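You operate a simulated robot arm through the tools that you are given. There is no shell and no other tool. Be economical: measure what you need, move in short steps, check, and stop when the job is done.

Carry out the task below with a simulated two-armed robot. There is one attempt and no reset: what you move stays moved.

## Task
Give the bag under the funnel one portion by the green job card.
Fine: holder bar closed for the portion and opened again; then hang that card on the Done rail.

The check looks at the end state, three seconds after you hand in, the way a careful person would. Anything else that was tipped, shoved, dropped, spilled or broken makes it a failure.

## Robot
Two 7-joint arms with two-finger parallel grippers on one trunk, on a base that drives. Base frame: it is fixed to the floor where the robot stands at the start and does not move with it; the origin is under the middle of the robot, x ahead of it, y to its left, z up. Lengths are in m, angles in degrees, forces in N, time in s.
The left shoulder is at the start at [0.05, 0.161, 1.198], the right one opposite. With the tool pointing down near the work surface each hand reaches from about 0.1 to 0.32 m from the robot's upright axis, wherever it stands, measured 20 degrees to its own side. Places, roughly: holder bar [0.6, -0.3, 1.1]; bar of the rail marked Done [0.9, 0.5, 1.4]; green job card [1, 1, 1.25]; blue job card [1, 1, 1.25]; teal job card [1, 0.75, 1.25]. Payload 3.43 kg a hand.
Tool frame (each hand has its own): the origin (TCP) lies between the finger pads and is the grasp point; the fingertips stand 0.03 m ahead of it; z points along the fingers, y is the line along which they close. Largest opening 0.094 m; finger width 0.028, thickness 0.01; the body of the gripper, 0.05 by 0.096 m, starts 0.055 m behind the TCP.
Orientation is that of the tool frame in the base frame, as a unit quaternion [w, x, y, z]. With the fingers straight down and closing along the base's y, the tool's x points along the base's -x, its y along +y and its z along -z.

## Interface
- The arms move only by the tool apply_moves. It takes "left_rows", "right_rows" or both (then of equal length, played together; a hand with none holds still); each is a list of rows, each an object (a shift or turn left out is 0, a gripper value left out holds the last) with "claw": the opening, from 0 (shut) to 1 (fully open); "xyz": the shift along the base's x, y, z in units of 30 mm (1.0 is 30 mm), a list of three; "angular": the turn, a rotation vector about the base's x, y, z in units of 6 degrees (1.0 is 6 degrees), a list of three. In form: [{"claw": claw, "xyz": [x, y, z], "angular": [ax, ay, az]}, ...]. A call has 1 to 8 rows; each row shifts and turns the commanded pose from where the row before left it. A call with a number of a shift or a turn outside -1 to 1 is refused whole. A row lasts 0.2 s, in which the tool goes at most 0.05 m and 8.6 degrees; a call with a longer step from one row to the next is refused whole, and so is a gripper value outside its range. Where a pose cannot be reached the arm comes as near as it can. A force on the tool above 90 N (or 10 N above the force at the start of the call, whichever is more), or a blocked arm, ends the call early, and 0.2 s more pass. Each finger travels about 0.045 m/s and halts on what it meets, pressing with about 21 N; the grip force reading is that of the motor and also rises with nothing between the fingers. The clock runs only during rows and for 0.2 s after the last one: add rows that do not move to give the fingers time. The reply holds the time, the measured pose of the TCP, the force on the tool along the base axes, the opening and the grip force, in the units named above and with some noise.
- Cameras (640 x 400 px; columns grow to the right, rows downward): "scene" is now at [0.125, -0.0257, 1.3229]; the picture's right is [-0.44, -0.90, 0.00], its down [-0.47, 0.23, -0.85] and it looks along [0.76, -0.38, -0.53] (base axes); focal length 276 px, centre (320, 200). "left" rides on the left gripper at [0.076, -0.014, -0.103] in its tool frame; the picture's right is [0.18, 0.98, 0.00], its down [-0.75, 0.14, -0.64] and it looks along [-0.63, 0.12, 0.77] (tool axes); focal length 243 px, centre (320, 200). "right" rides on the right gripper at [0.076, 0.014, -0.102] in its tool frame; the picture's right is [-0.18, 0.98, 0.00], its down [-0.75, -0.14, -0.64] and it looks along [-0.63, -0.12, 0.77] (tool axes); focal length 243 px, centre (320, 200). There is no depth. A picture from a camera that has moved, and an enlarged one, comes with that camera's place and axes in the base frame and with its lens. The place of the scene camera against the robot may be out by one fixed shift of up to 0.018 m in any direction.
- capture(camera): a new picture of that camera. No time passes.
- lift_body(by): slides the trunk up (or, below 0, down) by that many m; the arms and the scene camera ride with it, the base frame stays. It gives what a move gives, with no picture.
- base_move(legs): drives the robot by 1 to 6 legs, each [ahead, left, turn to the left] in m, m and degrees, along the robot's own axes; the way and the turn of a leg run together, so that a leg with both is an arc; at most 1.5 m and 180 degrees a leg. The arms and the cameras ride along, it lands a little off, and it stops where it bumps. It gives what a move gives.
- head_to(pan, tilt): turns the head with the scene camera to pan (to the left, within 80 degrees either way) and tilt (down, from -29 to 69), counted from straight ahead of the robot. It gives what a move gives.
- close_up(camera, box): a new picture of the part [left, top, right, bottom] of that camera's present view, enlarged. No time passes.
- close_job(): hands the job in; it is judged then, once.

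Work in short steps. Places have to be worked out from the pictures, the camera data and where the tool is seen: move nearer, look again, correct. Check each grasp and each placing, and mend what went wrong. You have 120 turns and 108 pictures in all, those below and enlarged ones among them. Open the grippers and draw the arms clear of the work before you hand the job in, unless the task says otherwise; then end with one line.

The tools are called as a command line: name --argument value ..., lists and objects as JSON in quotes. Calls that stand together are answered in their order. apply_moves: Moves the arms, as the interface text tells. Its arguments: {"type":"object","properties":{"left_rows":{"type":"array"},"right_rows":{"type":"array"}},"required":[]} The other tools are called the same way: lift_body (by) slides the trunk up or down; base_move (legs) drives the base; head_to (pan, tilt) turns the head that bears the scene camera; capture (camera) takes a picture; close_up (camera, box) takes an enlarged picture of a part of a camera's view; close_job () hands the job in.

At the start:

```text
t: 0.0
left_position: [0.4519, 0.0056, 1.0003]
left_tool_rot: [0.0, -0.001, 1.0, 0.0]
left_ft_force: [-0.3, 0.4, 1.1]
left_opening: 0.0939
left_finger_force: 0.0
right_position: [0.4124, -0.3889, 0.9999]
right_tool_rot: [0.0, -0.001, 1.0, 0.0]
right_ft_force: [0.2, -0.4, -0.2]
right_opening: 0.0937
right_finger_force: 0.0
trunk travel left (down, up): [-0.225, 0.042]
robot x, y, heading: [-0.0015, -0.0009, 0.1]
head pan, tilt: [-26.2, 31.7]
```

scene: 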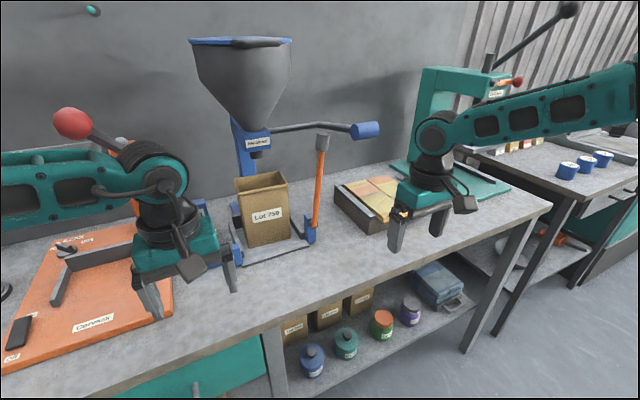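
right: 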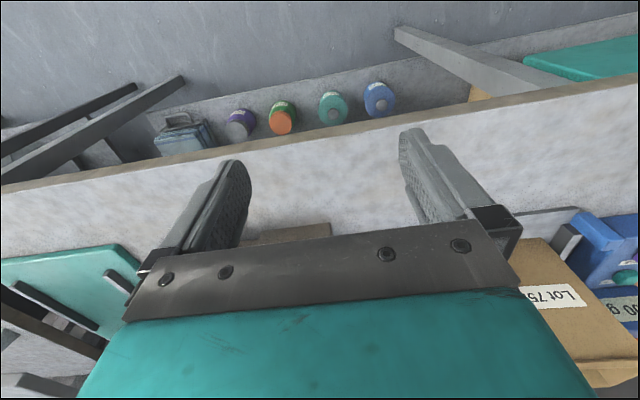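
left: 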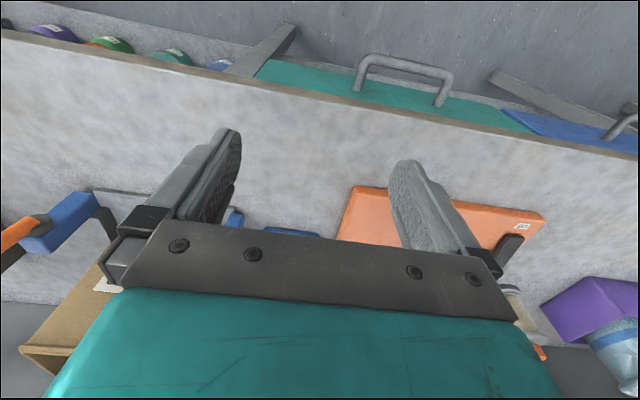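

The funnel with its lever, the bag and the orange holder bar are ahead and to the right. I'll look at the funnel in detail, then turn the head left to find the cards and rails.

close_up --camera "scene" --box '[180, 20, 400, 280]'

head_to --pan 45 --tilt 10

capture --camera "scene"

```text
1.54 times, centred on (290, 150) of scene
camera zoom: at [0.125, -0.0257, 1.3229], right [-0.44, -0.9, 0.0], down [-0.47, 0.23, -0.85], along [0.76, -0.38, -0.53], focal length 424 px, centre (366, 277)
```

zoom: 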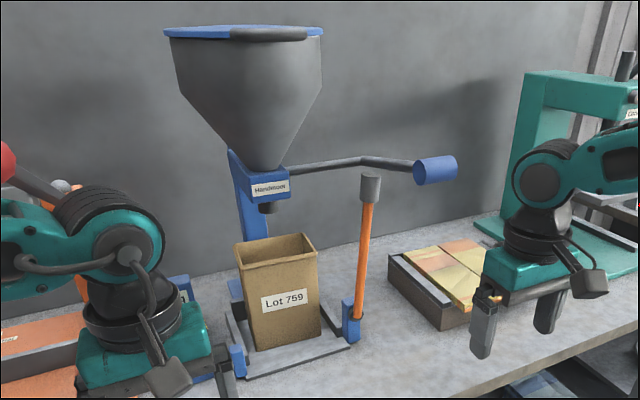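

```text
t: 1.4
left_position: [0.4526, 0.0066, 0.9988]
left_tool_rot: [0.0, -0.001, 1.0, 0.0]
left_ft_force: [-0.7, 0.2, -0.3]
left_opening: 0.0941
left_finger_force: 0.0
right_position: [0.4128, -0.3894, 0.9991]
right_tool_rot: [0.0, -0.001, 1.0, 0.001]
right_ft_force: [-0.3, -0.5, -0.2]
right_opening: 0.094
right_finger_force: 0.1
trunk travel left (down, up): [-0.225, 0.042]
robot x, y, heading: [-0.0009, 0.0003, 0.1]
head pan, tilt: [45.0, 10.0]
```

```text
103 pictures are left
camera scene: at [0.1103, 0.0796, 1.3579], right [0.71, -0.71, 0.0], down [-0.12, -0.12, -0.98], along [0.7, 0.7, -0.17], focal length 276 px, centre (320, 200)
```

scene: 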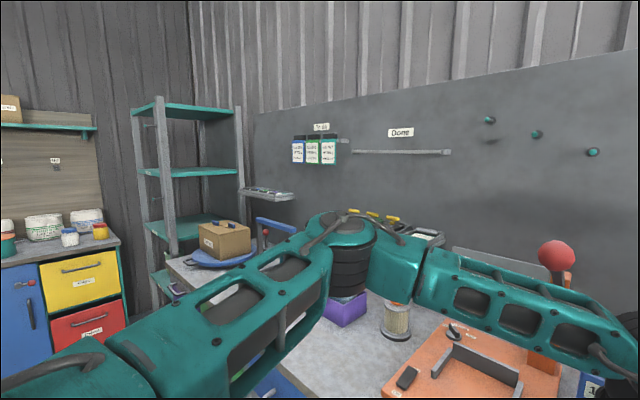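

Now the cards are visible at upper middle; I zoom to read them.

close_up --camera "scene" --box '[270, 110, 370, 172]'

close_up --camera "scene" --box '[330, 110, 470, 198]'

```text
6.40 times, centred on (320, 141) of scene
camera zoom: at [0.1103, 0.0796, 1.3579], right [0.71, -0.71, 0.0], down [-0.12, -0.12, -0.98], along [0.7, 0.7, -0.17], focal length 1763 px, centre (320, 578)
```

zoom: 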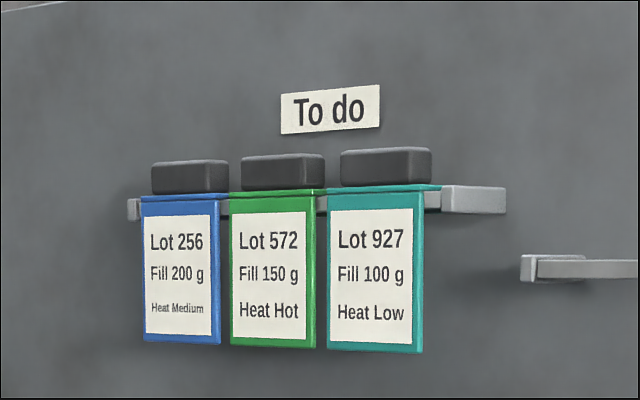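

```text
4.55 times, centred on (400, 154) of scene
camera zoom: at [0.1103, 0.0796, 1.3579], right [0.71, -0.71, 0.0], down [-0.12, -0.12, -0.98], along [0.7, 0.7, -0.17], focal length 1252 px, centre (-44, 409)
```

zoom: 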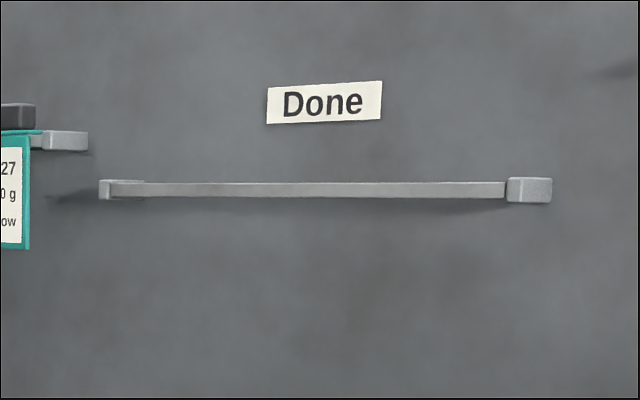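

The green card says Lot 572, Fill 150 g. Now I look at the filling station for a portion setting.

head_to --pan -26 --tilt 35

close_up --camera "scene" --box '[180, 130, 340, 250]'

close_up --camera "right" --box '[480, 180, 640, 400]'

close_up --camera "left" --box '[0, 170, 130, 400]'

```text
t: 2.9
left_position: [0.4528, 0.0047, 1.0001]
left_tool_rot: [0.001, -0.001, 1.0, 0.0]
left_ft_force: [0.5, 0.0, 0.4]
left_opening: 0.094
left_finger_force: 0.0
right_position: [0.4129, -0.3883, 1.0001]
right_tool_rot: [-0.001, 0.001, 1.0, 0.0]
right_ft_force: [0.0, 0.3, -0.2]
right_opening: 0.0942
right_finger_force: 0.0
trunk travel left (down, up): [-0.225, 0.042]
robot x, y, heading: [0.0007, -0.0015, -0.0]
head pan, tilt: [-26.0, 35.0]
```

```text
3.33 times, centred on (260, 190) of scene
camera zoom: at [0.1237, -0.0246, 1.3178], right [-0.44, -0.9, 0.0], down [-0.52, 0.25, -0.82], along [0.74, -0.36, -0.57], focal length 918 px, centre (520, 233)
```

zoom: 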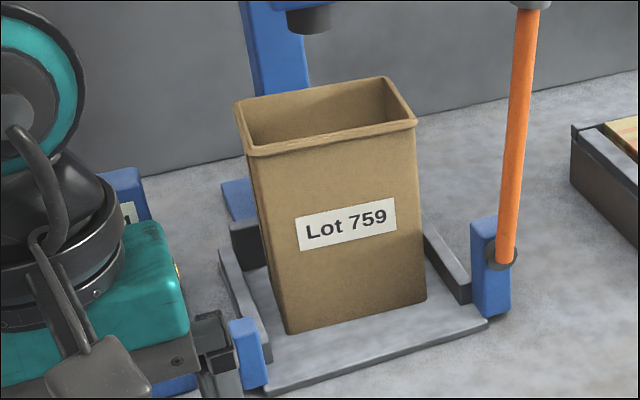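

```text
1.82 times, centred on (560, 290) of right
camera zoom: at [0.3377, -0.3746, 1.1021], right [0.18, 0.98, 0.0], down [0.75, -0.14, 0.64], along [0.63, -0.12, -0.77], focal length 441 px, centre (-116, 36)
```

zoom: 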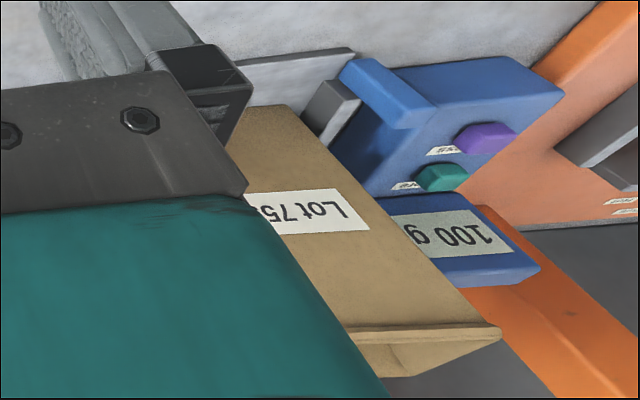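

```text
1.74 times, centred on (65, 285) of left
camera zoom: at [0.3764, -0.008, 1.1015], right [-0.19, 0.98, 0.0], down [0.75, 0.14, 0.64], along [0.63, 0.12, -0.77], focal length 422 px, centre (764, 52)
```

zoom: 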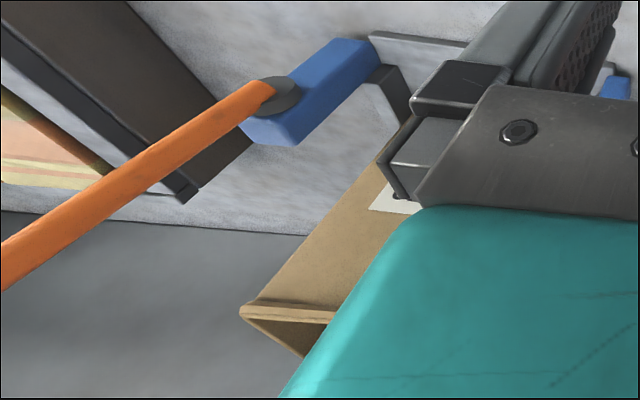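

A blue box left of the bag has a "100 g" display and two buttons (purple, teal). I move the left hand out of the way to see it.

apply_moves --left_rows '[{"xyz": [0, 1, 0.5]}, {"xyz": [0, 1, 0.5]}, {"xyz": [0, 1, 0.5]}, {"xyz": [0, 1, 0]}, {"xyz": [0, 1, 0]}, {"xyz": [0, 1, 0]}, {"xyz": [0, 1, 0]}]'

capture --camera "scene"

close_up --camera "scene" --box '[120, 150, 280, 250]'

```text
t: 4.5
left_position: [0.4531, 0.2165, 1.0444]
left_tool_rot: [0.0, -0.002, 1.0, 0.0]
left_ft_force: [0.1, 0.3, -0.7]
left_opening: 0.0939
left_finger_force: 0.1
right_position: [0.4135, -0.389, 1.0]
right_tool_rot: [0.001, 0.0, 1.0, 0.0]
right_ft_force: [1.4, -0.1, 0.2]
right_opening: 0.0941
right_finger_force: 0.0
trunk travel left (down, up): [-0.225, 0.042]
robot x, y, heading: [0.0015, 0.001, 0.3]
head pan, tilt: [-26.0, 35.0]
```

```text
97 pictures are left
camera scene: at [0.1235, -0.0242, 1.3178], right [-0.44, -0.9, 0.0], down [-0.52, 0.25, -0.82], along [0.74, -0.36, -0.57], focal length 276 px, centre (320, 200)
```

scene: 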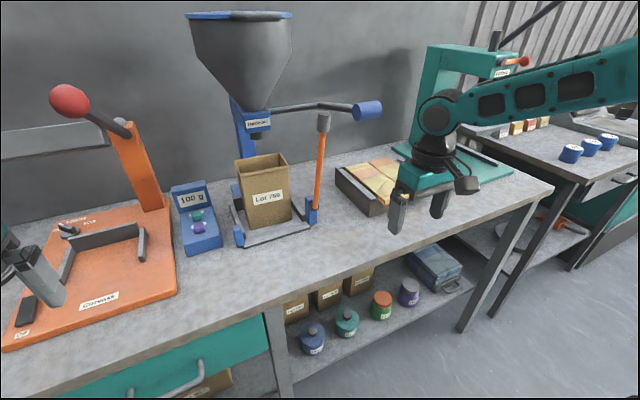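

```text
4.00 times, centred on (200, 200) of scene
camera zoom: at [0.1235, -0.0242, 1.3178], right [-0.44, -0.9, 0.0], down [-0.52, 0.25, -0.82], along [0.74, -0.36, -0.57], focal length 1102 px, centre (800, 200)
```

zoom: 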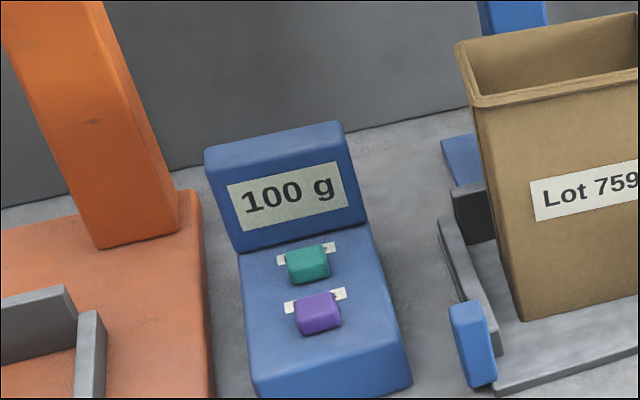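

Display reads 100 g; I read the button labels closer.

close_up --camera "scene" --box '[184, 206, 216, 234]'

close_up --camera "right" --box '[590, 210, 640, 260]'

close_up --camera "scene" --box '[215, 90, 395, 240]'

```text
14.29 times, centred on (200, 220) of scene
camera zoom: at [0.1235, -0.0242, 1.3178], right [-0.44, -0.9, 0.0], down [-0.52, 0.25, -0.82], along [0.74, -0.36, -0.57], focal length 3936 px, centre (2034, -86)
```

zoom: 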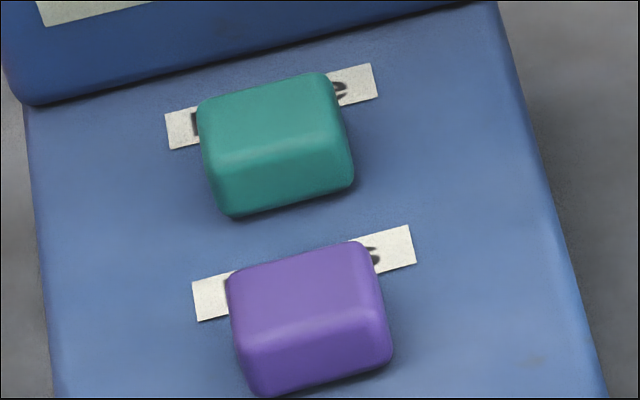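

```text
8.00 times, centred on (615, 235) of right
camera zoom: at [0.3375, -0.3742, 1.1024], right [0.18, 0.98, 0.0], down [0.75, -0.14, 0.64], along [0.63, -0.12, -0.77], focal length 1941 px, centre (-2040, -80)
```

zoom: 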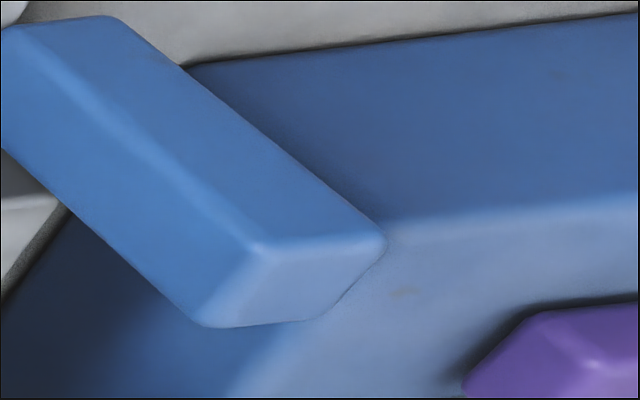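

```text
2.67 times, centred on (305, 165) of scene
camera zoom: at [0.1235, -0.0242, 1.3178], right [-0.44, -0.9, 0.0], down [-0.52, 0.25, -0.82], along [0.74, -0.36, -0.57], focal length 735 px, centre (360, 293)
```

zoom: 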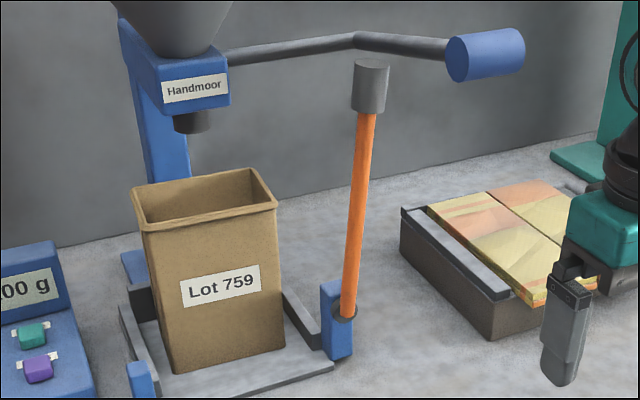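

Labels are hidden behind the buttons. I bring the left hand high and forward (keeping clear of the red ball) to look down on the box with its camera.

apply_moves --left_rows '[{"xyz": [0, -1, 1]}, {"xyz": [0, -1, 1]}, {"xyz": [0, -1, 1]}, {"xyz": [0, -1, 1]}, {"xyz": [0.5, -1, 1]}, {"xyz": [1, -1, 0.5]}, {"xyz": [1, -1, 0]}, {"xyz": [1, 0, 0]}]'

capture --camera "left"

capture --camera "scene"

```text
t: 6.3
left_position: [0.5576, 0.0045, 1.2097]
left_tool_rot: [0.001, 0.0, 1.0, 0.002]
left_ft_force: [0.1, -0.6, -0.9]
left_opening: 0.0941
left_finger_force: 0.1
right_position: [0.4116, -0.3903, 0.9992]
right_tool_rot: [0.0, 0.0, 1.0, 0.001]
right_ft_force: [0.0, 0.1, -0.2]
right_opening: 0.094
right_finger_force: 0.0
trunk travel left (down, up): [-0.225, 0.042]
robot x, y, heading: [-0.0028, -0.0007, 0.1]
head pan, tilt: [-26.0, 35.0]
```

```text
92 pictures are left
camera left: at [0.4817, -0.0088, 1.3115], right [-0.18, 0.98, 0.0], down [0.75, 0.14, 0.64], along [0.63, 0.12, -0.77], focal length 243 px, centre (320, 200)
```

left: 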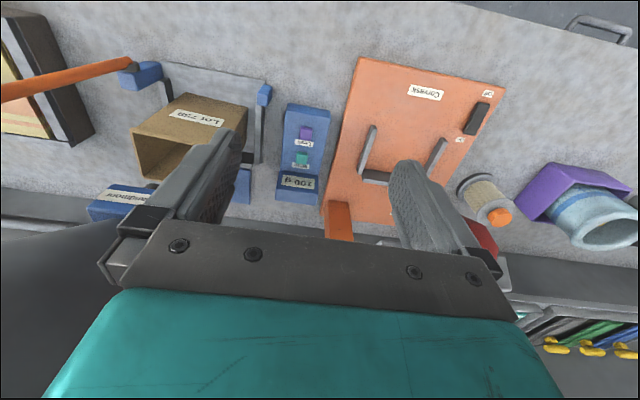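

```text
91 pictures are left
camera scene: at [0.1237, -0.0251, 1.3177], right [-0.44, -0.9, 0.0], down [-0.52, 0.25, -0.82], along [0.74, -0.36, -0.57], focal length 276 px, centre (320, 200)
```

scene: 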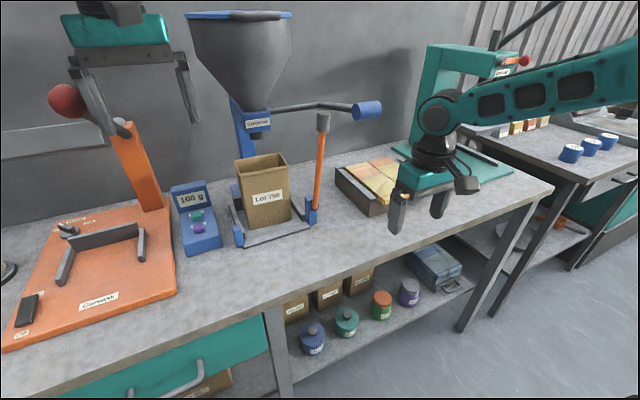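

close_up --camera "left" --box '[270, 100, 340, 205]'

close_up --camera "left" --box '[80, 50, 340, 230]'

```text
3.81 times, centred on (305, 152) of left
camera zoom: at [0.4817, -0.0088, 1.3115], right [-0.18, 0.98, 0.0], down [0.75, 0.14, 0.64], along [0.63, 0.12, -0.77], focal length 924 px, centre (377, 381)
```

zoom: 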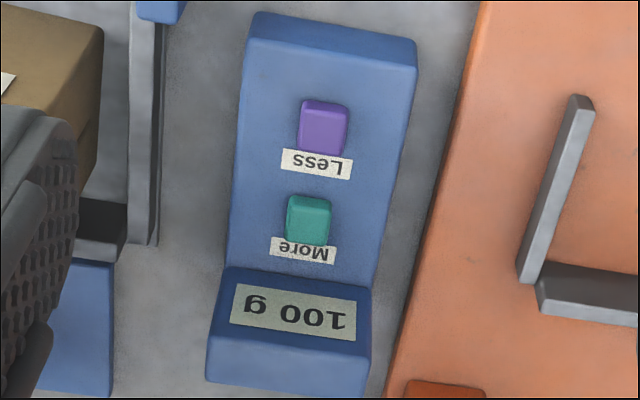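

```text
2.22 times, centred on (210, 140) of left
camera zoom: at [0.4817, -0.0088, 1.3115], right [-0.18, 0.98, 0.0], down [0.75, 0.14, 0.64], along [0.63, 0.12, -0.77], focal length 539 px, centre (564, 333)
```

zoom: 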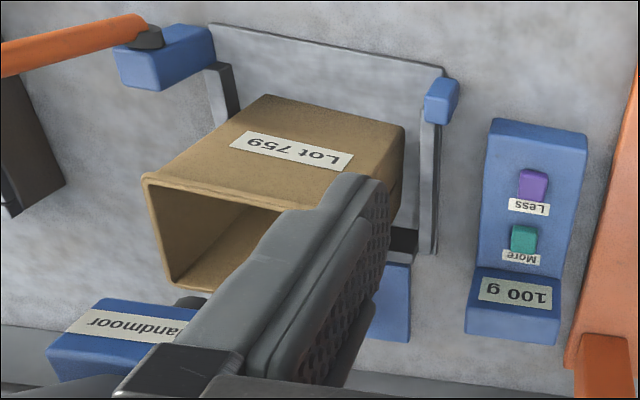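

Teal is "More" and purple is "Less"; teal sits at about (0.723, 0.002, 0.90). The red lever ball is close to the hand at about (0.565, 0.10, 1.225), so I back the hand off straight and lower it.

apply_moves --left_rows '[{"claw": 0.0, "xyz": [-1, -0.2, 0]}, {"xyz": [-1, -0.2, 0]}, {"xyz": [-1, -0.2, 0]}, {"xyz": [-1, 0, 0]}, {"xyz": [-0.5, 0, -1]}, {"xyz": [0, 0, -1]}, {"xyz": [0, 0, -1]}, {"xyz": [0, 0, -1]}]'

base_move --legs '[[0, -0.12, 0]]'

capture --camera "scene"

```text
t: 8.1
left_position: [0.4225, -0.0125, 1.0894]
left_tool_rot: [0.001, -0.001, 1.0, 0.0]
left_ft_force: [-0.2, -0.3, 0.0]
left_opening: 0.0002
left_finger_force: 21.2
right_position: [0.4128, -0.3896, 0.9982]
right_tool_rot: [0.0, 0.0, 1.0, 0.0]
right_ft_force: [0.2, -0.6, -0.6]
right_opening: 0.0939
right_finger_force: 0.2
trunk travel left (down, up): [-0.225, 0.042]
robot x, y, heading: [0.0017, 0.0006, -0.0]
head pan, tilt: [-26.0, 35.0]
```

```text
t: 9.3
left_position: [0.4227, -0.1315, 1.0901]
left_tool_rot: [0.0, -0.001, 1.0, 0.0]
left_ft_force: [-0.6, -0.6, -1.0]
left_opening: 0.0
left_finger_force: 20.6
right_position: [0.4137, -0.5095, 0.9997]
right_tool_rot: [0.0, 0.0, 1.0, 0.001]
right_ft_force: [-0.7, 0.6, -0.7]
right_opening: 0.0941
right_finger_force: 0.1
trunk travel left (down, up): [-0.225, 0.042]
robot x, y, heading: [0.0011, -0.1174, -0.3]
head pan, tilt: [-26.0, 35.0]
```

```text
88 pictures are left
camera scene: at [0.1237, -0.1448, 1.3177], right [-0.44, -0.9, 0.0], down [-0.52, 0.25, -0.82], along [0.74, -0.36, -0.57], focal length 276 px, centre (320, 200)
```

scene: 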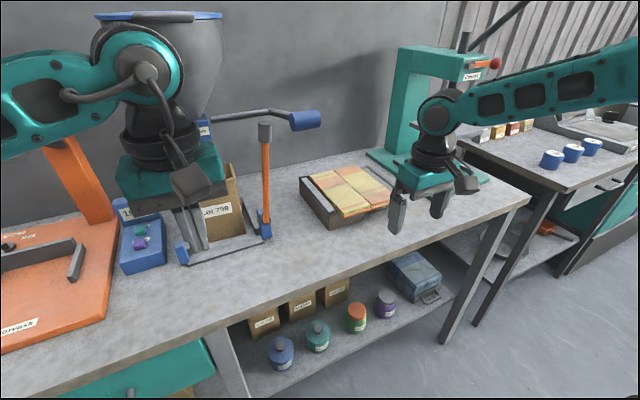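

I pitch the left tool forward by 48° while moving to y≈0, so the wrist stays below and behind the red ball.

apply_moves --left_rows '[{"xyz": [0, 0.55, -0.2], "angular": [0, -1, 0]}, {"xyz": [0, 0.55, -0.2], "angular": [0, -1, 0]}, {"xyz": [0, 0.55, -0.2], "angular": [0, -1, 0]}, {"xyz": [0, 0.55, -0.2], "angular": [0, -1, 0]}, {"xyz": [0, 0.55, -0.2], "angular": [0, -1, 0]}, {"xyz": [0, 0.55, -0.2], "angular": [0, -1, 0]}, {"xyz": [0, 0.55, -0.2], "angular": [0, -1, 0]}, {"xyz": [0, 0.55, -0.2], "angular": [0, -1, 0]}]'

capture --camera "left"

head_to --pan 10 --tilt 30

capture --camera "scene"

```text
t: 11.1
left_position: [0.4223, 0.0001, 1.0415]
left_tool_rot: [0.408, -0.001, 0.913, -0.002]
left_ft_force: [1.0, 0.3, 0.5]
left_opening: 0.0
left_finger_force: 21.1
right_position: [0.413, -0.5087, 1.0]
right_tool_rot: [0.0, 0.0, 1.0, 0.0]
right_ft_force: [0.4, 0.6, 0.4]
right_opening: 0.0943
right_finger_force: 0.0
trunk travel left (down, up): [-0.225, 0.042]
robot x, y, heading: [-0.0001, -0.1177, -0.0]
head pan, tilt: [-26.0, 35.0]
```

```text
87 pictures are left
camera left: at [0.2955, -0.0129, 1.0525], right [-0.12, 0.98, -0.14], down [0.02, 0.14, 0.99], along [0.99, 0.12, -0.04], focal length 243 px, centre (320, 200)
```

left: 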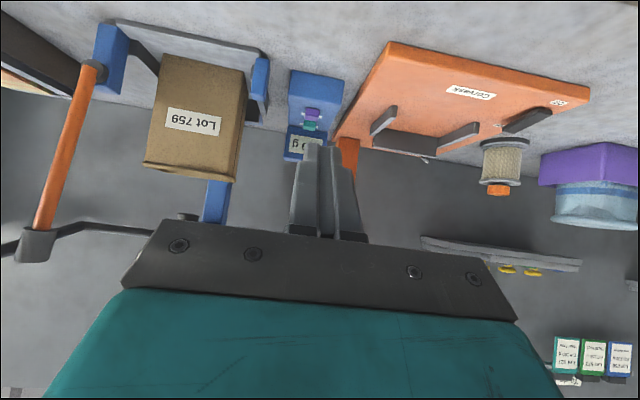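

```text
t: 12.1
left_position: [0.4222, 0.0002, 1.0422]
left_tool_rot: [0.406, -0.001, 0.914, -0.001]
left_ft_force: [0.2, -0.5, 0.3]
left_opening: 0.0001
left_finger_force: 21.8
right_position: [0.4131, -0.5076, 0.9998]
right_tool_rot: [0.0, 0.0, 1.0, 0.0]
right_ft_force: [-0.4, 0.5, -0.5]
right_opening: 0.0941
right_finger_force: 0.0
trunk travel left (down, up): [-0.225, 0.042]
robot x, y, heading: [0.0025, -0.1151, -0.2]
head pan, tilt: [10.0, 30.0]
```

```text
86 pictures are left
camera scene: at [0.1336, -0.0897, 1.3256], right [0.17, -0.98, 0.0], down [-0.49, -0.09, -0.87], along [0.85, 0.15, -0.5], focal length 276 px, centre (320, 200)
```

scene: 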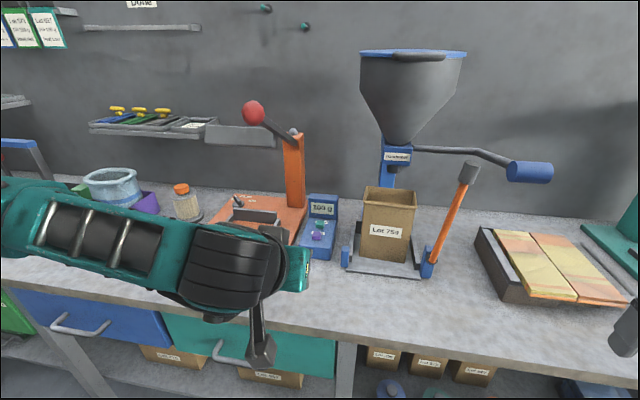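

The left arm clears the ball now. I step forward and slightly down, then check.

apply_moves --left_rows '[{"xyz": [1, 0, -0.1]}, {"xyz": [1, 0, -0.1]}, {"xyz": [1, 0, -0.1]}, {"xyz": [1, 0, -0.1]}, {"xyz": [1, 0, -0.3]}, {"xyz": [1, 0, -0.3]}, {"xyz": [0.8, 0, -0.3]}]'

capture --camera "scene"

capture --camera "left"

```text
t: 13.7
left_position: [0.6261, 0.0013, 1.0035]
left_tool_rot: [0.407, -0.001, 0.913, 0.0]
left_ft_force: [1.3, -0.2, -0.2]
left_opening: 0.0002
left_finger_force: 21.4
right_position: [0.4122, -0.5089, 0.9996]
right_tool_rot: [0.0, 0.0, 1.0, 0.0]
right_ft_force: [0.0, 0.2, 0.4]
right_opening: 0.094
right_finger_force: 0.1
trunk travel left (down, up): [-0.225, 0.042]
robot x, y, heading: [-0.0012, -0.1187, -0.1]
head pan, tilt: [10.0, 30.0]
```

```text
85 pictures are left
camera scene: at [0.1338, -0.0897, 1.3255], right [0.17, -0.98, 0.0], down [-0.49, -0.09, -0.87], along [0.85, 0.15, -0.5], focal length 276 px, centre (320, 200)
```

scene: 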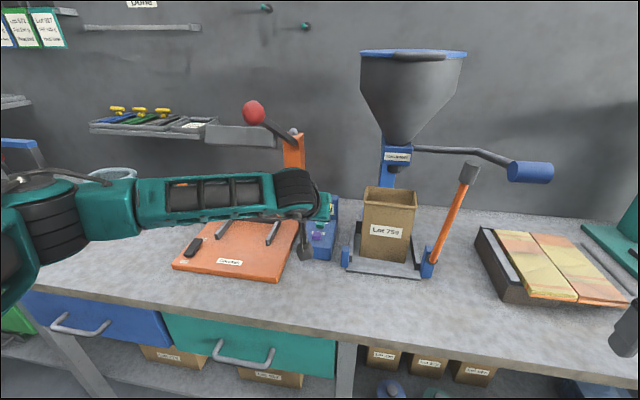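

```text
84 pictures are left
camera left: at [0.4991, -0.0118, 1.0137], right [-0.12, 0.98, -0.14], down [0.03, 0.14, 0.99], along [0.99, 0.12, -0.04], focal length 243 px, centre (320, 200)
```

left: 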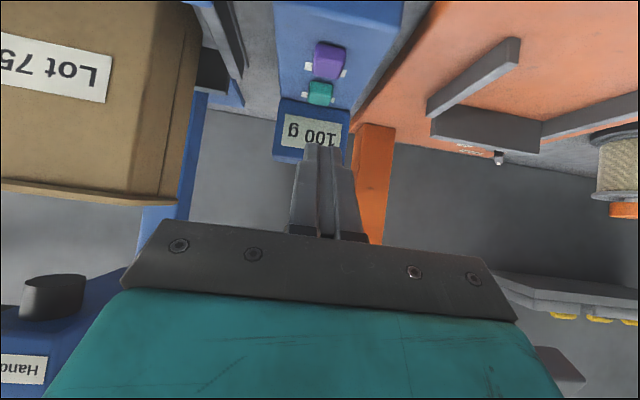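

The button is confirmed at (0.723, 0.0015, 0.904). I move the tip to ~2 cm above it.

apply_moves --left_rows '[{"xyz": [0.85, 0, -0.2]}, {"xyz": [0.85, 0, -0.6]}, {"xyz": [0.8, 0, -0.6]}, {"xyz": [0, 0, -0.55]}]'

capture --camera "scene"

capture --camera "left"

```text
t: 14.7
left_position: [0.7009, 0.0009, 0.9443]
left_tool_rot: [0.407, -0.001, 0.913, -0.001]
left_ft_force: [0.1, 0.6, 1.1]
left_opening: 0.0
left_finger_force: 21.3
right_position: [0.4128, -0.5084, 0.9997]
right_tool_rot: [0.001, 0.0, 1.0, 0.001]
right_ft_force: [0.1, -0.3, -0.1]
right_opening: 0.0939
right_finger_force: 0.0
trunk travel left (down, up): [-0.225, 0.042]
robot x, y, heading: [0.0004, -0.1169, 0.0]
head pan, tilt: [10.0, 30.0]
```

```text
83 pictures are left
camera scene: at [0.1335, -0.0895, 1.3256], right [0.17, -0.98, 0.0], down [-0.49, -0.09, -0.87], along [0.85, 0.15, -0.5], focal length 276 px, centre (320, 200)
```

scene: 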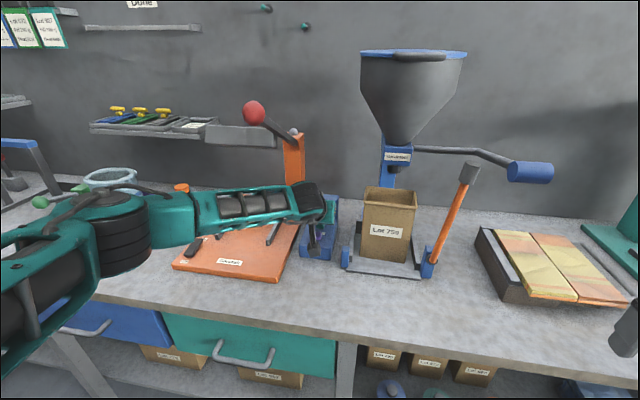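

```text
82 pictures are left
camera left: at [0.5741, -0.0119, 0.955], right [-0.12, 0.98, -0.14], down [0.03, 0.14, 0.99], along [0.99, 0.12, -0.04], focal length 243 px, centre (320, 200)
```

left: 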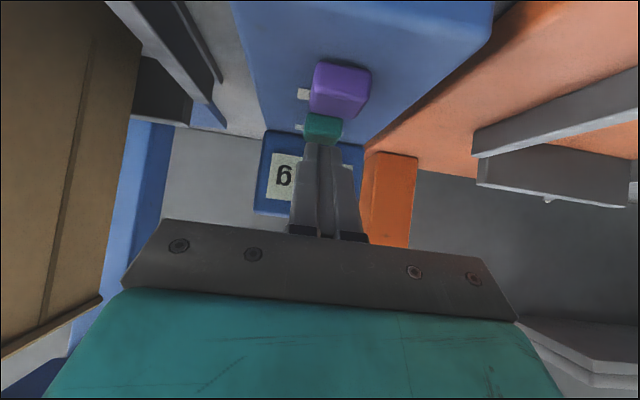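

The tip is just above the teal button. I shift 7 mm forward (its lower corner touches first) and press down gently, then release.

apply_moves --left_rows '[{"xyz": [0.25, 0, -0.1]}, {"xyz": [0, 0, -0.25]}, {"xyz": [0, 0, -0.2]}, {"xyz": [0, 0, -0.1]}]'

capture --camera "left"

close_up --camera "scene" --box '[285, 180, 355, 270]'

```text
t: 15.7
left_position: [0.709, -0.0, 0.9327]
left_tool_rot: [0.412, -0.001, 0.911, -0.001]
left_ft_force: [0.0, 1.8, 24.9]
left_opening: 0.0002
left_finger_force: 20.4
right_position: [0.4105, -0.5093, 1.0035]
right_tool_rot: [0.002, 0.0, 1.0, 0.001]
right_ft_force: [-1.0, -0.5, -0.3]
right_opening: 0.094
right_finger_force: 0.1
trunk travel left (down, up): [-0.225, 0.042]
robot x, y, heading: [-0.0047, -0.1184, -0.1]
head pan, tilt: [10.0, 30.0]
```

```text
81 pictures are left
camera left: at [0.5815, -0.0124, 0.9414], right [-0.12, 0.98, -0.14], down [0.02, 0.14, 0.99], along [0.99, 0.12, -0.03], focal length 243 px, centre (320, 200)
```

left: 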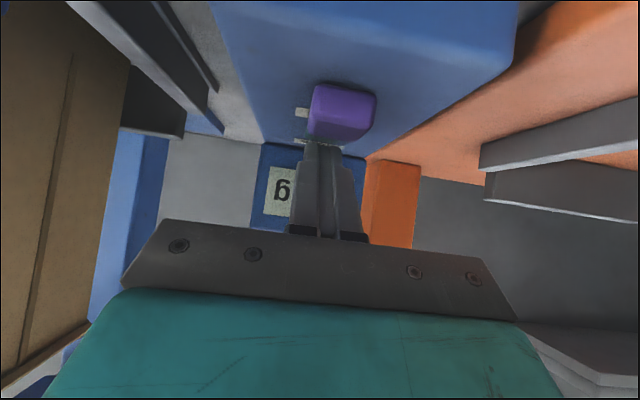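

```text
4.44 times, centred on (320, 225) of scene
camera zoom: at [0.1305, -0.09, 1.3263], right [0.17, -0.98, 0.0], down [-0.49, -0.09, -0.87], along [0.85, 0.15, -0.5], focal length 1224 px, centre (320, 89)
```

zoom: 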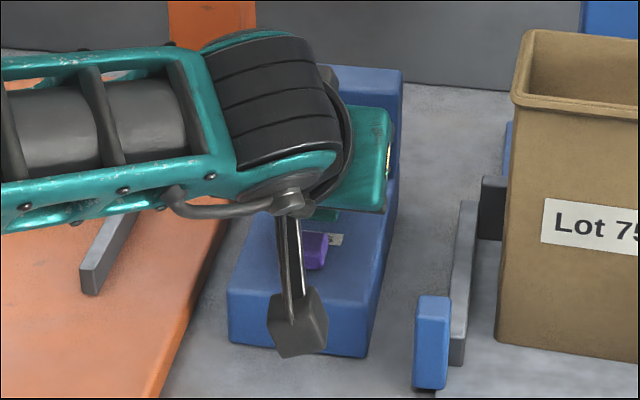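

It's pressing with 25 N. I release upward and back to read the display.

apply_moves --left_rows '[{"xyz": [0, 0, 0.6]}, {"xyz": [0, 0, 0.6]}, {"xyz": [-0.8, 0, 0.6]}, {"xyz": [-0.8, 0, 0.4]}]'

capture --camera "left"

```text
t: 16.7
left_position: [0.6608, 0.0013, 0.9906]
left_tool_rot: [0.407, -0.001, 0.914, 0.0]
left_ft_force: [0.3, 0.0, -0.3]
left_opening: 0.0002
left_finger_force: 21.1
right_position: [0.4129, -0.5076, 0.9998]
right_tool_rot: [0.0, 0.0, 1.0, 0.0]
right_ft_force: [0.1, 0.6, -0.2]
right_opening: 0.094
right_finger_force: 0.2
trunk travel left (down, up): [-0.225, 0.042]
robot x, y, heading: [0.0005, -0.1179, 0.0]
head pan, tilt: [10.0, 30.0]
```

```text
79 pictures are left
camera left: at [0.533, -0.0124, 1.0014], right [-0.12, 0.98, -0.14], down [0.03, 0.14, 0.99], along [0.99, 0.12, -0.04], focal length 243 px, centre (320, 200)
```

left: 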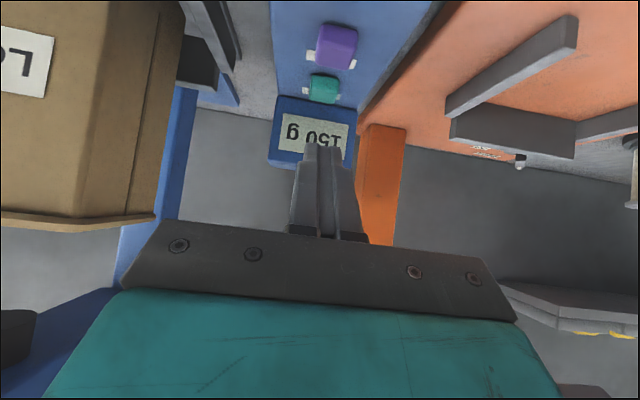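

Display now shows 150 g. I retract the left arm, and pitch the right hand forward so its camera can look at the holder bar and lever.

apply_moves --left_rows '[{"xyz": [-1, 0, 0.2]}, {"xyz": [-1, 0, 0.2]}, {"xyz": [-1, 0, 0.2]}, {"xyz": [-1, 0, 0.2]}, {"xyz": [-1, 0, 0.2]}, {"xyz": [-1, 0.3, 0.2]}, {"xyz": [-1, 0.5, 0]}, {"xyz": [-0.5, 0.5, 0]}]' --right_rows '[{"angular": [0, -1, 0]}, {"angular": [0, -1, 0]}, {"angular": [0, -1, 0]}, {"angular": [0, -1, 0]}, {"angular": [0, -1, 0]}, {"angular": [0, -1, 0]}, {"angular": [0, -1, 0]}, {"angular": [0, -1, 0]}]'

head_to --pan -10 --tilt 25

capture --camera "right"

capture --camera "scene"

```text
t: 18.5
left_position: [0.4355, 0.0397, 1.026]
left_tool_rot: [0.408, -0.001, 0.913, -0.001]
left_ft_force: [0.3, 0.4, 0.0]
left_opening: 0.0
left_finger_force: 21.1
right_position: [0.4118, -0.5076, 1.0]
right_tool_rot: [0.407, 0.0, 0.913, 0.001]
right_ft_force: [-0.1, -0.9, -0.2]
right_opening: 0.0941
right_finger_force: 0.0
trunk travel left (down, up): [-0.225, 0.042]
robot x, y, heading: [-0.0019, -0.1202, 0.3]
head pan, tilt: [10.0, 30.0]
```

```text
t: 19.4
left_position: [0.4346, 0.0397, 1.0264]
left_tool_rot: [0.407, -0.001, 0.913, 0.0]
left_ft_force: [0.0, -0.3, 0.6]
left_opening: 0.0
left_finger_force: 21.3
right_position: [0.4111, -0.5081, 1.0008]
right_tool_rot: [0.406, 0.0, 0.914, 0.0]
right_ft_force: [0.0, 1.4, 0.2]
right_opening: 0.0941
right_finger_force: 0.1
trunk travel left (down, up): [-0.225, 0.042]
robot x, y, heading: [-0.0016, -0.1213, -0.2]
head pan, tilt: [-10.0, 25.0]
```

```text
78 pictures are left
camera right: at [0.2867, -0.4937, 1.0118], right [0.12, 0.98, 0.14], down [0.03, -0.14, 0.99], along [0.99, -0.12, -0.04], focal length 243 px, centre (320, 200)
```

right: 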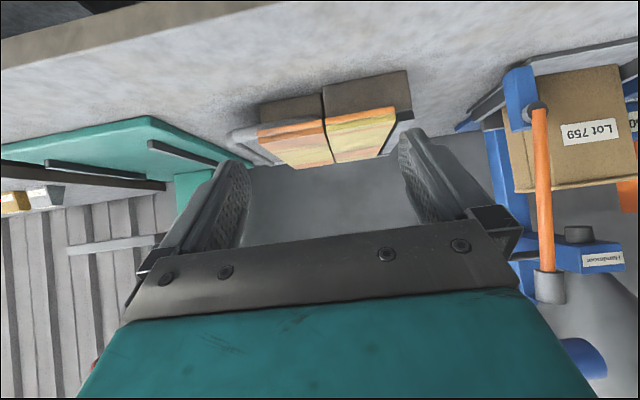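

```text
77 pictures are left
camera scene: at [0.1353, -0.1212, 1.3335], right [-0.17, -0.98, 0.0], down [-0.42, 0.07, -0.91], along [0.89, -0.16, -0.42], focal length 276 px, centre (320, 200)
```

scene: 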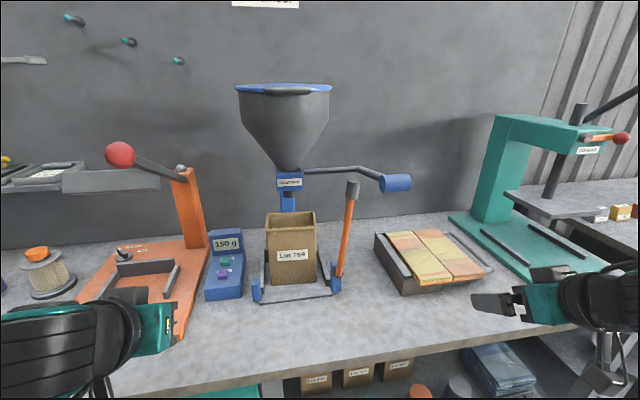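

The bar's hinge is around (0.613, -0.25, 0.92), its tip at (0.614, -0.271, 1.14), and the funnel handle at about (0.525, -0.315, 1.17). I'll straddle the bar low with the right hand coming in under the handle, so I first align in y at x≈0.43.

apply_moves --right_rows '[{"claw": 0.55, "xyz": [0, 1, 0], "angular": [0, -1, 0]}, {"xyz": [0, 1, 0], "angular": [0, -1, 0]}, {"xyz": [0, 1, 0]}, {"xyz": [0, 1, 0]}, {"xyz": [0, 1, 0]}, {"xyz": [0, 1, 0]}, {"xyz": [0, 1, 0]}, {"xyz": [0.5, 1, 0]}]'

capture --camera "right"

capture --camera "scene"

```text
t: 21.1
left_position: [0.4366, 0.0412, 1.0268]
left_tool_rot: [0.407, -0.001, 0.913, -0.001]
left_ft_force: [0.6, -0.2, -0.4]
left_opening: 0.0
left_finger_force: 20.9
right_position: [0.4267, -0.2682, 1.0002]
right_tool_rot: [0.499, -0.001, 0.867, 0.0]
right_ft_force: [0.0, 0.3, 0.0]
right_opening: 0.0515
right_finger_force: 0.1
trunk travel left (down, up): [-0.225, 0.042]
robot x, y, heading: [0.0025, -0.1168, 0.1]
head pan, tilt: [-10.0, 25.0]
```

```text
76 pictures are left
camera right: at [0.302, -0.2539, 0.9852], right [0.09, 0.98, 0.16], down [-0.18, -0.14, 0.97], along [0.98, -0.12, 0.16], focal length 243 px, centre (320, 200)
```

right: 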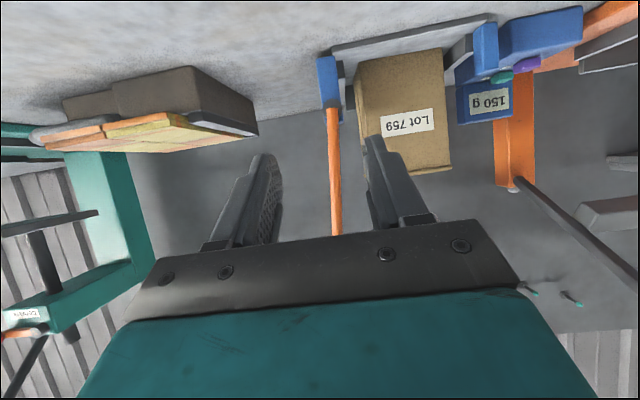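

```text
75 pictures are left
camera scene: at [0.1355, -0.1208, 1.3335], right [-0.17, -0.98, 0.0], down [-0.42, 0.07, -0.91], along [0.89, -0.16, -0.42], focal length 276 px, centre (320, 200)
```

scene: 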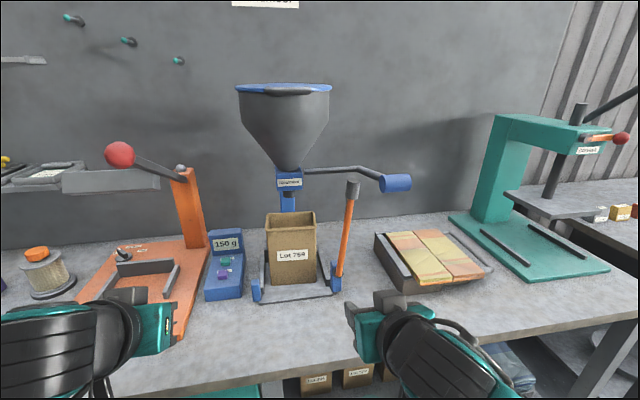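

The bar is centred between the fingers (y≈-0.268 at z=1.0). I go forward ~0.165 m, straddling it.

apply_moves --right_rows '[{"xyz": [1, 0, 0]}, {"xyz": [1, 0, 0]}, {"xyz": [1, 0, 0]}, {"xyz": [1, 0, 0]}, {"xyz": [0.8, 0, 0]}, {"xyz": [0.6, 0, 0]}]'

capture --camera "right"

capture --camera "scene"

```text
t: 22.6
left_position: [0.4364, 0.0395, 1.0256]
left_tool_rot: [0.407, -0.002, 0.914, 0.0]
left_ft_force: [0.3, -0.7, -0.4]
left_opening: 0.0002
left_finger_force: 21.1
right_position: [0.59, -0.2671, 0.9988]
right_tool_rot: [0.5, -0.001, 0.866, 0.001]
right_ft_force: [0.7, 0.2, 0.0]
right_opening: 0.0515
right_finger_force: 0.1
trunk travel left (down, up): [-0.225, 0.042]
robot x, y, heading: [0.0035, -0.1177, -0.1]
head pan, tilt: [-10.0, 25.0]
```

```text
74 pictures are left
camera right: at [0.4647, -0.2536, 0.9842], right [0.09, 0.98, 0.16], down [-0.18, -0.14, 0.97], along [0.98, -0.12, 0.16], focal length 243 px, centre (320, 200)
```

right: 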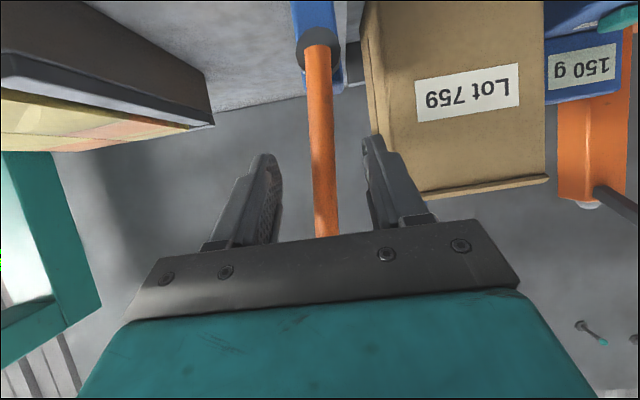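

```text
73 pictures are left
camera scene: at [0.1354, -0.1213, 1.3335], right [-0.17, -0.98, 0.0], down [-0.42, 0.07, -0.91], along [0.89, -0.16, -0.42], focal length 276 px, centre (320, 200)
```

scene: 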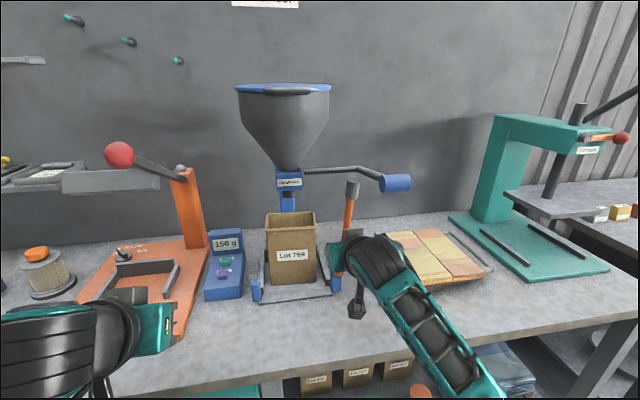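

The bar lies between the fingers near their tips. I advance 12 mm, narrow the gap and sweep along the arc to the left while rolling with the bar.

apply_moves --right_rows '[{"claw": 0.36, "xyz": [0.4, 0.1, 0]}, {"xyz": [0, 0.37, -0.013], "angular": [-0.86, 0, 0.49]}, {"xyz": [0, 0.365, -0.043], "angular": [-0.86, 0, 0.49]}, {"xyz": [0, 0.26, -0.07], "angular": [-0.86, 0, 0.49]}, {"xyz": [0, 0.25, -0.097], "angular": [-0.86, 0, 0.49]}, {"xyz": [0, 0.24, -0.12], "angular": [-0.86, 0, 0.49]}]'

capture --camera "right"

capture --camera "scene"

```text
t: 23.9
left_position: [0.4365, 0.0382, 1.0272]
left_tool_rot: [0.407, -0.002, 0.913, 0.0]
left_ft_force: [-0.3, -0.3, -0.2]
left_opening: 0.0001
left_finger_force: 21.0
right_position: [0.6019, -0.2199, 0.9893]
right_tool_rot: [0.483, -0.222, 0.837, -0.13]
right_ft_force: [0.6, 1.1, -1.0]
right_opening: 0.0343
right_finger_force: 0.1
trunk travel left (down, up): [-0.225, 0.042]
robot x, y, heading: [-0.0019, -0.1205, 0.1]
head pan, tilt: [-10.0, 25.0]
```

```text
72 pictures are left
camera right: at [0.4777, -0.2454, 0.9773], right [-0.16, 0.94, -0.29], down [-0.19, 0.25, 0.95], along [0.97, 0.21, 0.14], focal length 243 px, centre (320, 200)
```

right: 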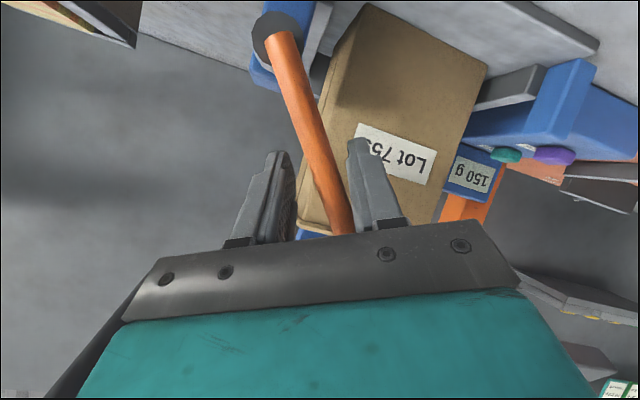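

```text
71 pictures are left
camera scene: at [0.1353, -0.1212, 1.3335], right [-0.17, -0.98, 0.0], down [-0.42, 0.07, -0.91], along [0.89, -0.16, -0.42], focal length 276 px, centre (320, 200)
```

scene: 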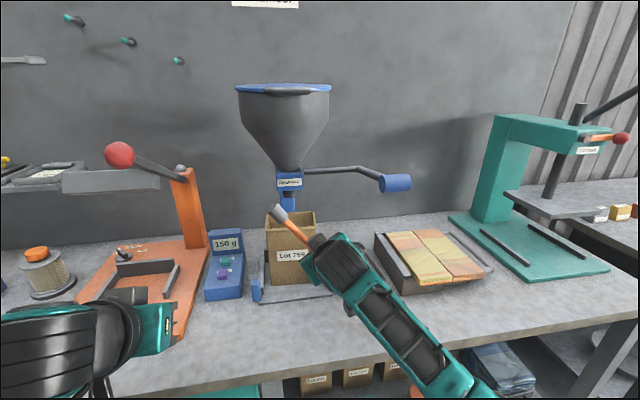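

The bar follows freely. I continue the arc another six rows and check.

apply_moves --right_rows '[{"xyz": [0, 0.28, -0.2], "angular": [-0.86, 0, 0.49]}, {"xyz": [0, 0.253, -0.233], "angular": [-0.86, 0, 0.49]}, {"xyz": [0, 0.22, -0.263], "angular": [-0.86, 0, 0.49]}, {"xyz": [0, 0.183, -0.29], "angular": [-0.86, 0, 0.49]}, {"xyz": [0, 0.143, -0.313], "angular": [-0.86, 0, 0.49]}, {"xyz": [0, 0.1, -0.327], "angular": [-0.86, 0, 0.49]}]'

capture --camera "right"

capture --camera "scene"

```text
t: 25.4
left_position: [0.4358, 0.0382, 1.0285]
left_tool_rot: [0.407, -0.001, 0.913, -0.001]
left_ft_force: [-0.1, -0.5, 0.0]
left_opening: 0.0001
left_finger_force: 21.1
right_position: [0.602, -0.1855, 0.9415]
right_tool_rot: [0.42, -0.467, 0.729, -0.273]
right_ft_force: [-0.4, -0.2, -1.0]
right_opening: 0.035
right_finger_force: 0.4
trunk travel left (down, up): [-0.225, 0.042]
robot x, y, heading: [0.0027, -0.1178, -0.0]
head pan, tilt: [-10.0, 25.0]
```

```text
70 pictures are left
camera right: at [0.492, -0.2475, 0.9528], right [-0.4, 0.58, -0.71], down [-0.33, 0.63, 0.7], along [0.85, 0.52, -0.06], focal length 243 px, centre (320, 200)
```

right: 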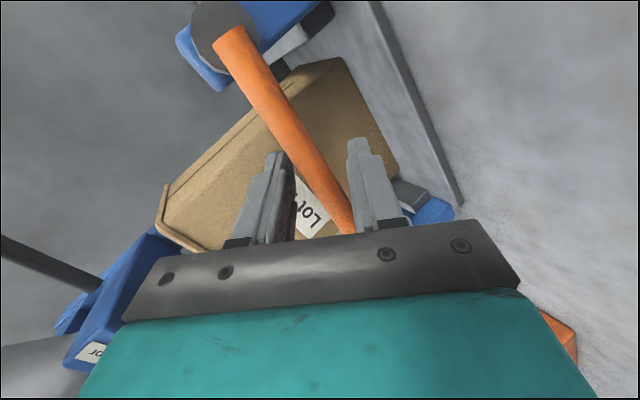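

```text
69 pictures are left
camera scene: at [0.1353, -0.1213, 1.3335], right [-0.17, -0.98, 0.0], down [-0.42, 0.07, -0.91], along [0.89, -0.16, -0.42], focal length 276 px, centre (320, 200)
```

scene: 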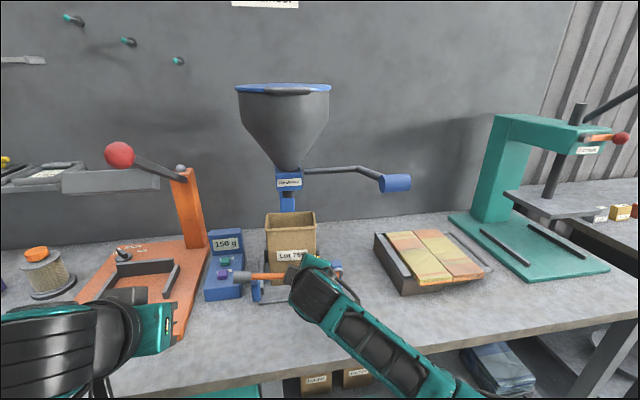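

The bar is nearly down. I press a bit more along the arc until it seats.

apply_moves --right_rows '[{"xyz": [0, 0.05, -0.3], "angular": [-0.5, 0, 0.29]}, {"xyz": [0, 0.0, -0.3], "angular": [-0.5, 0, 0.29]}, {"xyz": [0, 0, -0.2]}]'

capture --camera "right"

close_up --camera "scene" --box '[190, 200, 390, 325]'

```text
t: 26.1
left_position: [0.4359, 0.0396, 1.0267]
left_tool_rot: [0.407, -0.001, 0.913, -0.001]
left_ft_force: [0.0, 0.4, 0.2]
left_opening: 0.0001
left_finger_force: 20.6
right_position: [0.6036, -0.1833, 0.9212]
right_tool_rot: [0.408, -0.508, 0.697, -0.299]
right_ft_force: [2.2, 1.6, 11.2]
right_opening: 0.0393
right_finger_force: 4.5
trunk travel left (down, up): [-0.225, 0.042]
robot x, y, heading: [0.0009, -0.12, 0.0]
head pan, tilt: [-10.0, 25.0]
```

```text
68 pictures are left
camera right: at [0.4962, -0.2508, 0.9389], right [-0.43, 0.47, -0.77], down [-0.38, 0.68, 0.63], along [0.82, 0.56, -0.11], focal length 243 px, centre (320, 200)
```

right: 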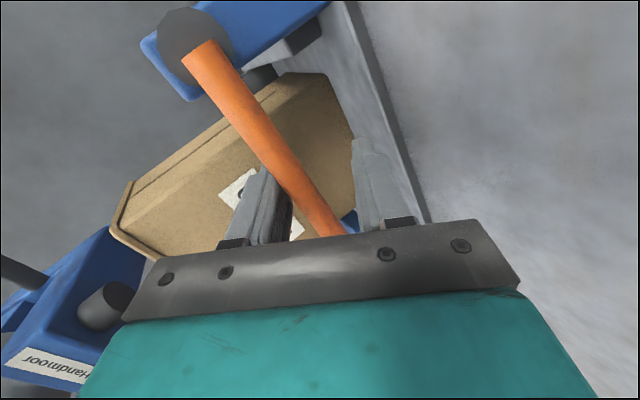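

```text
3.20 times, centred on (290, 262) of scene
camera zoom: at [0.1344, -0.1211, 1.3339], right [-0.17, -0.98, 0.0], down [-0.42, 0.07, -0.91], along [0.89, -0.16, -0.42], focal length 882 px, centre (416, 0)
```

zoom: 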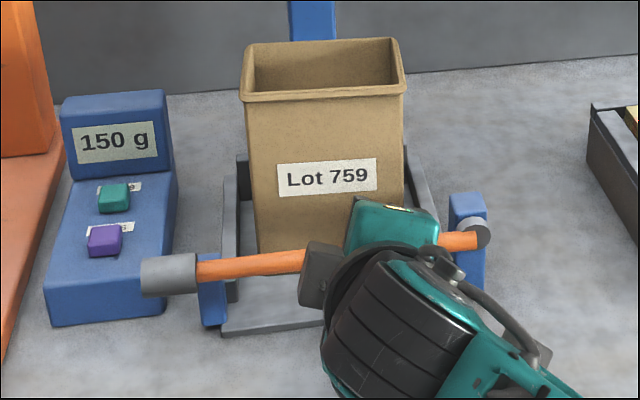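

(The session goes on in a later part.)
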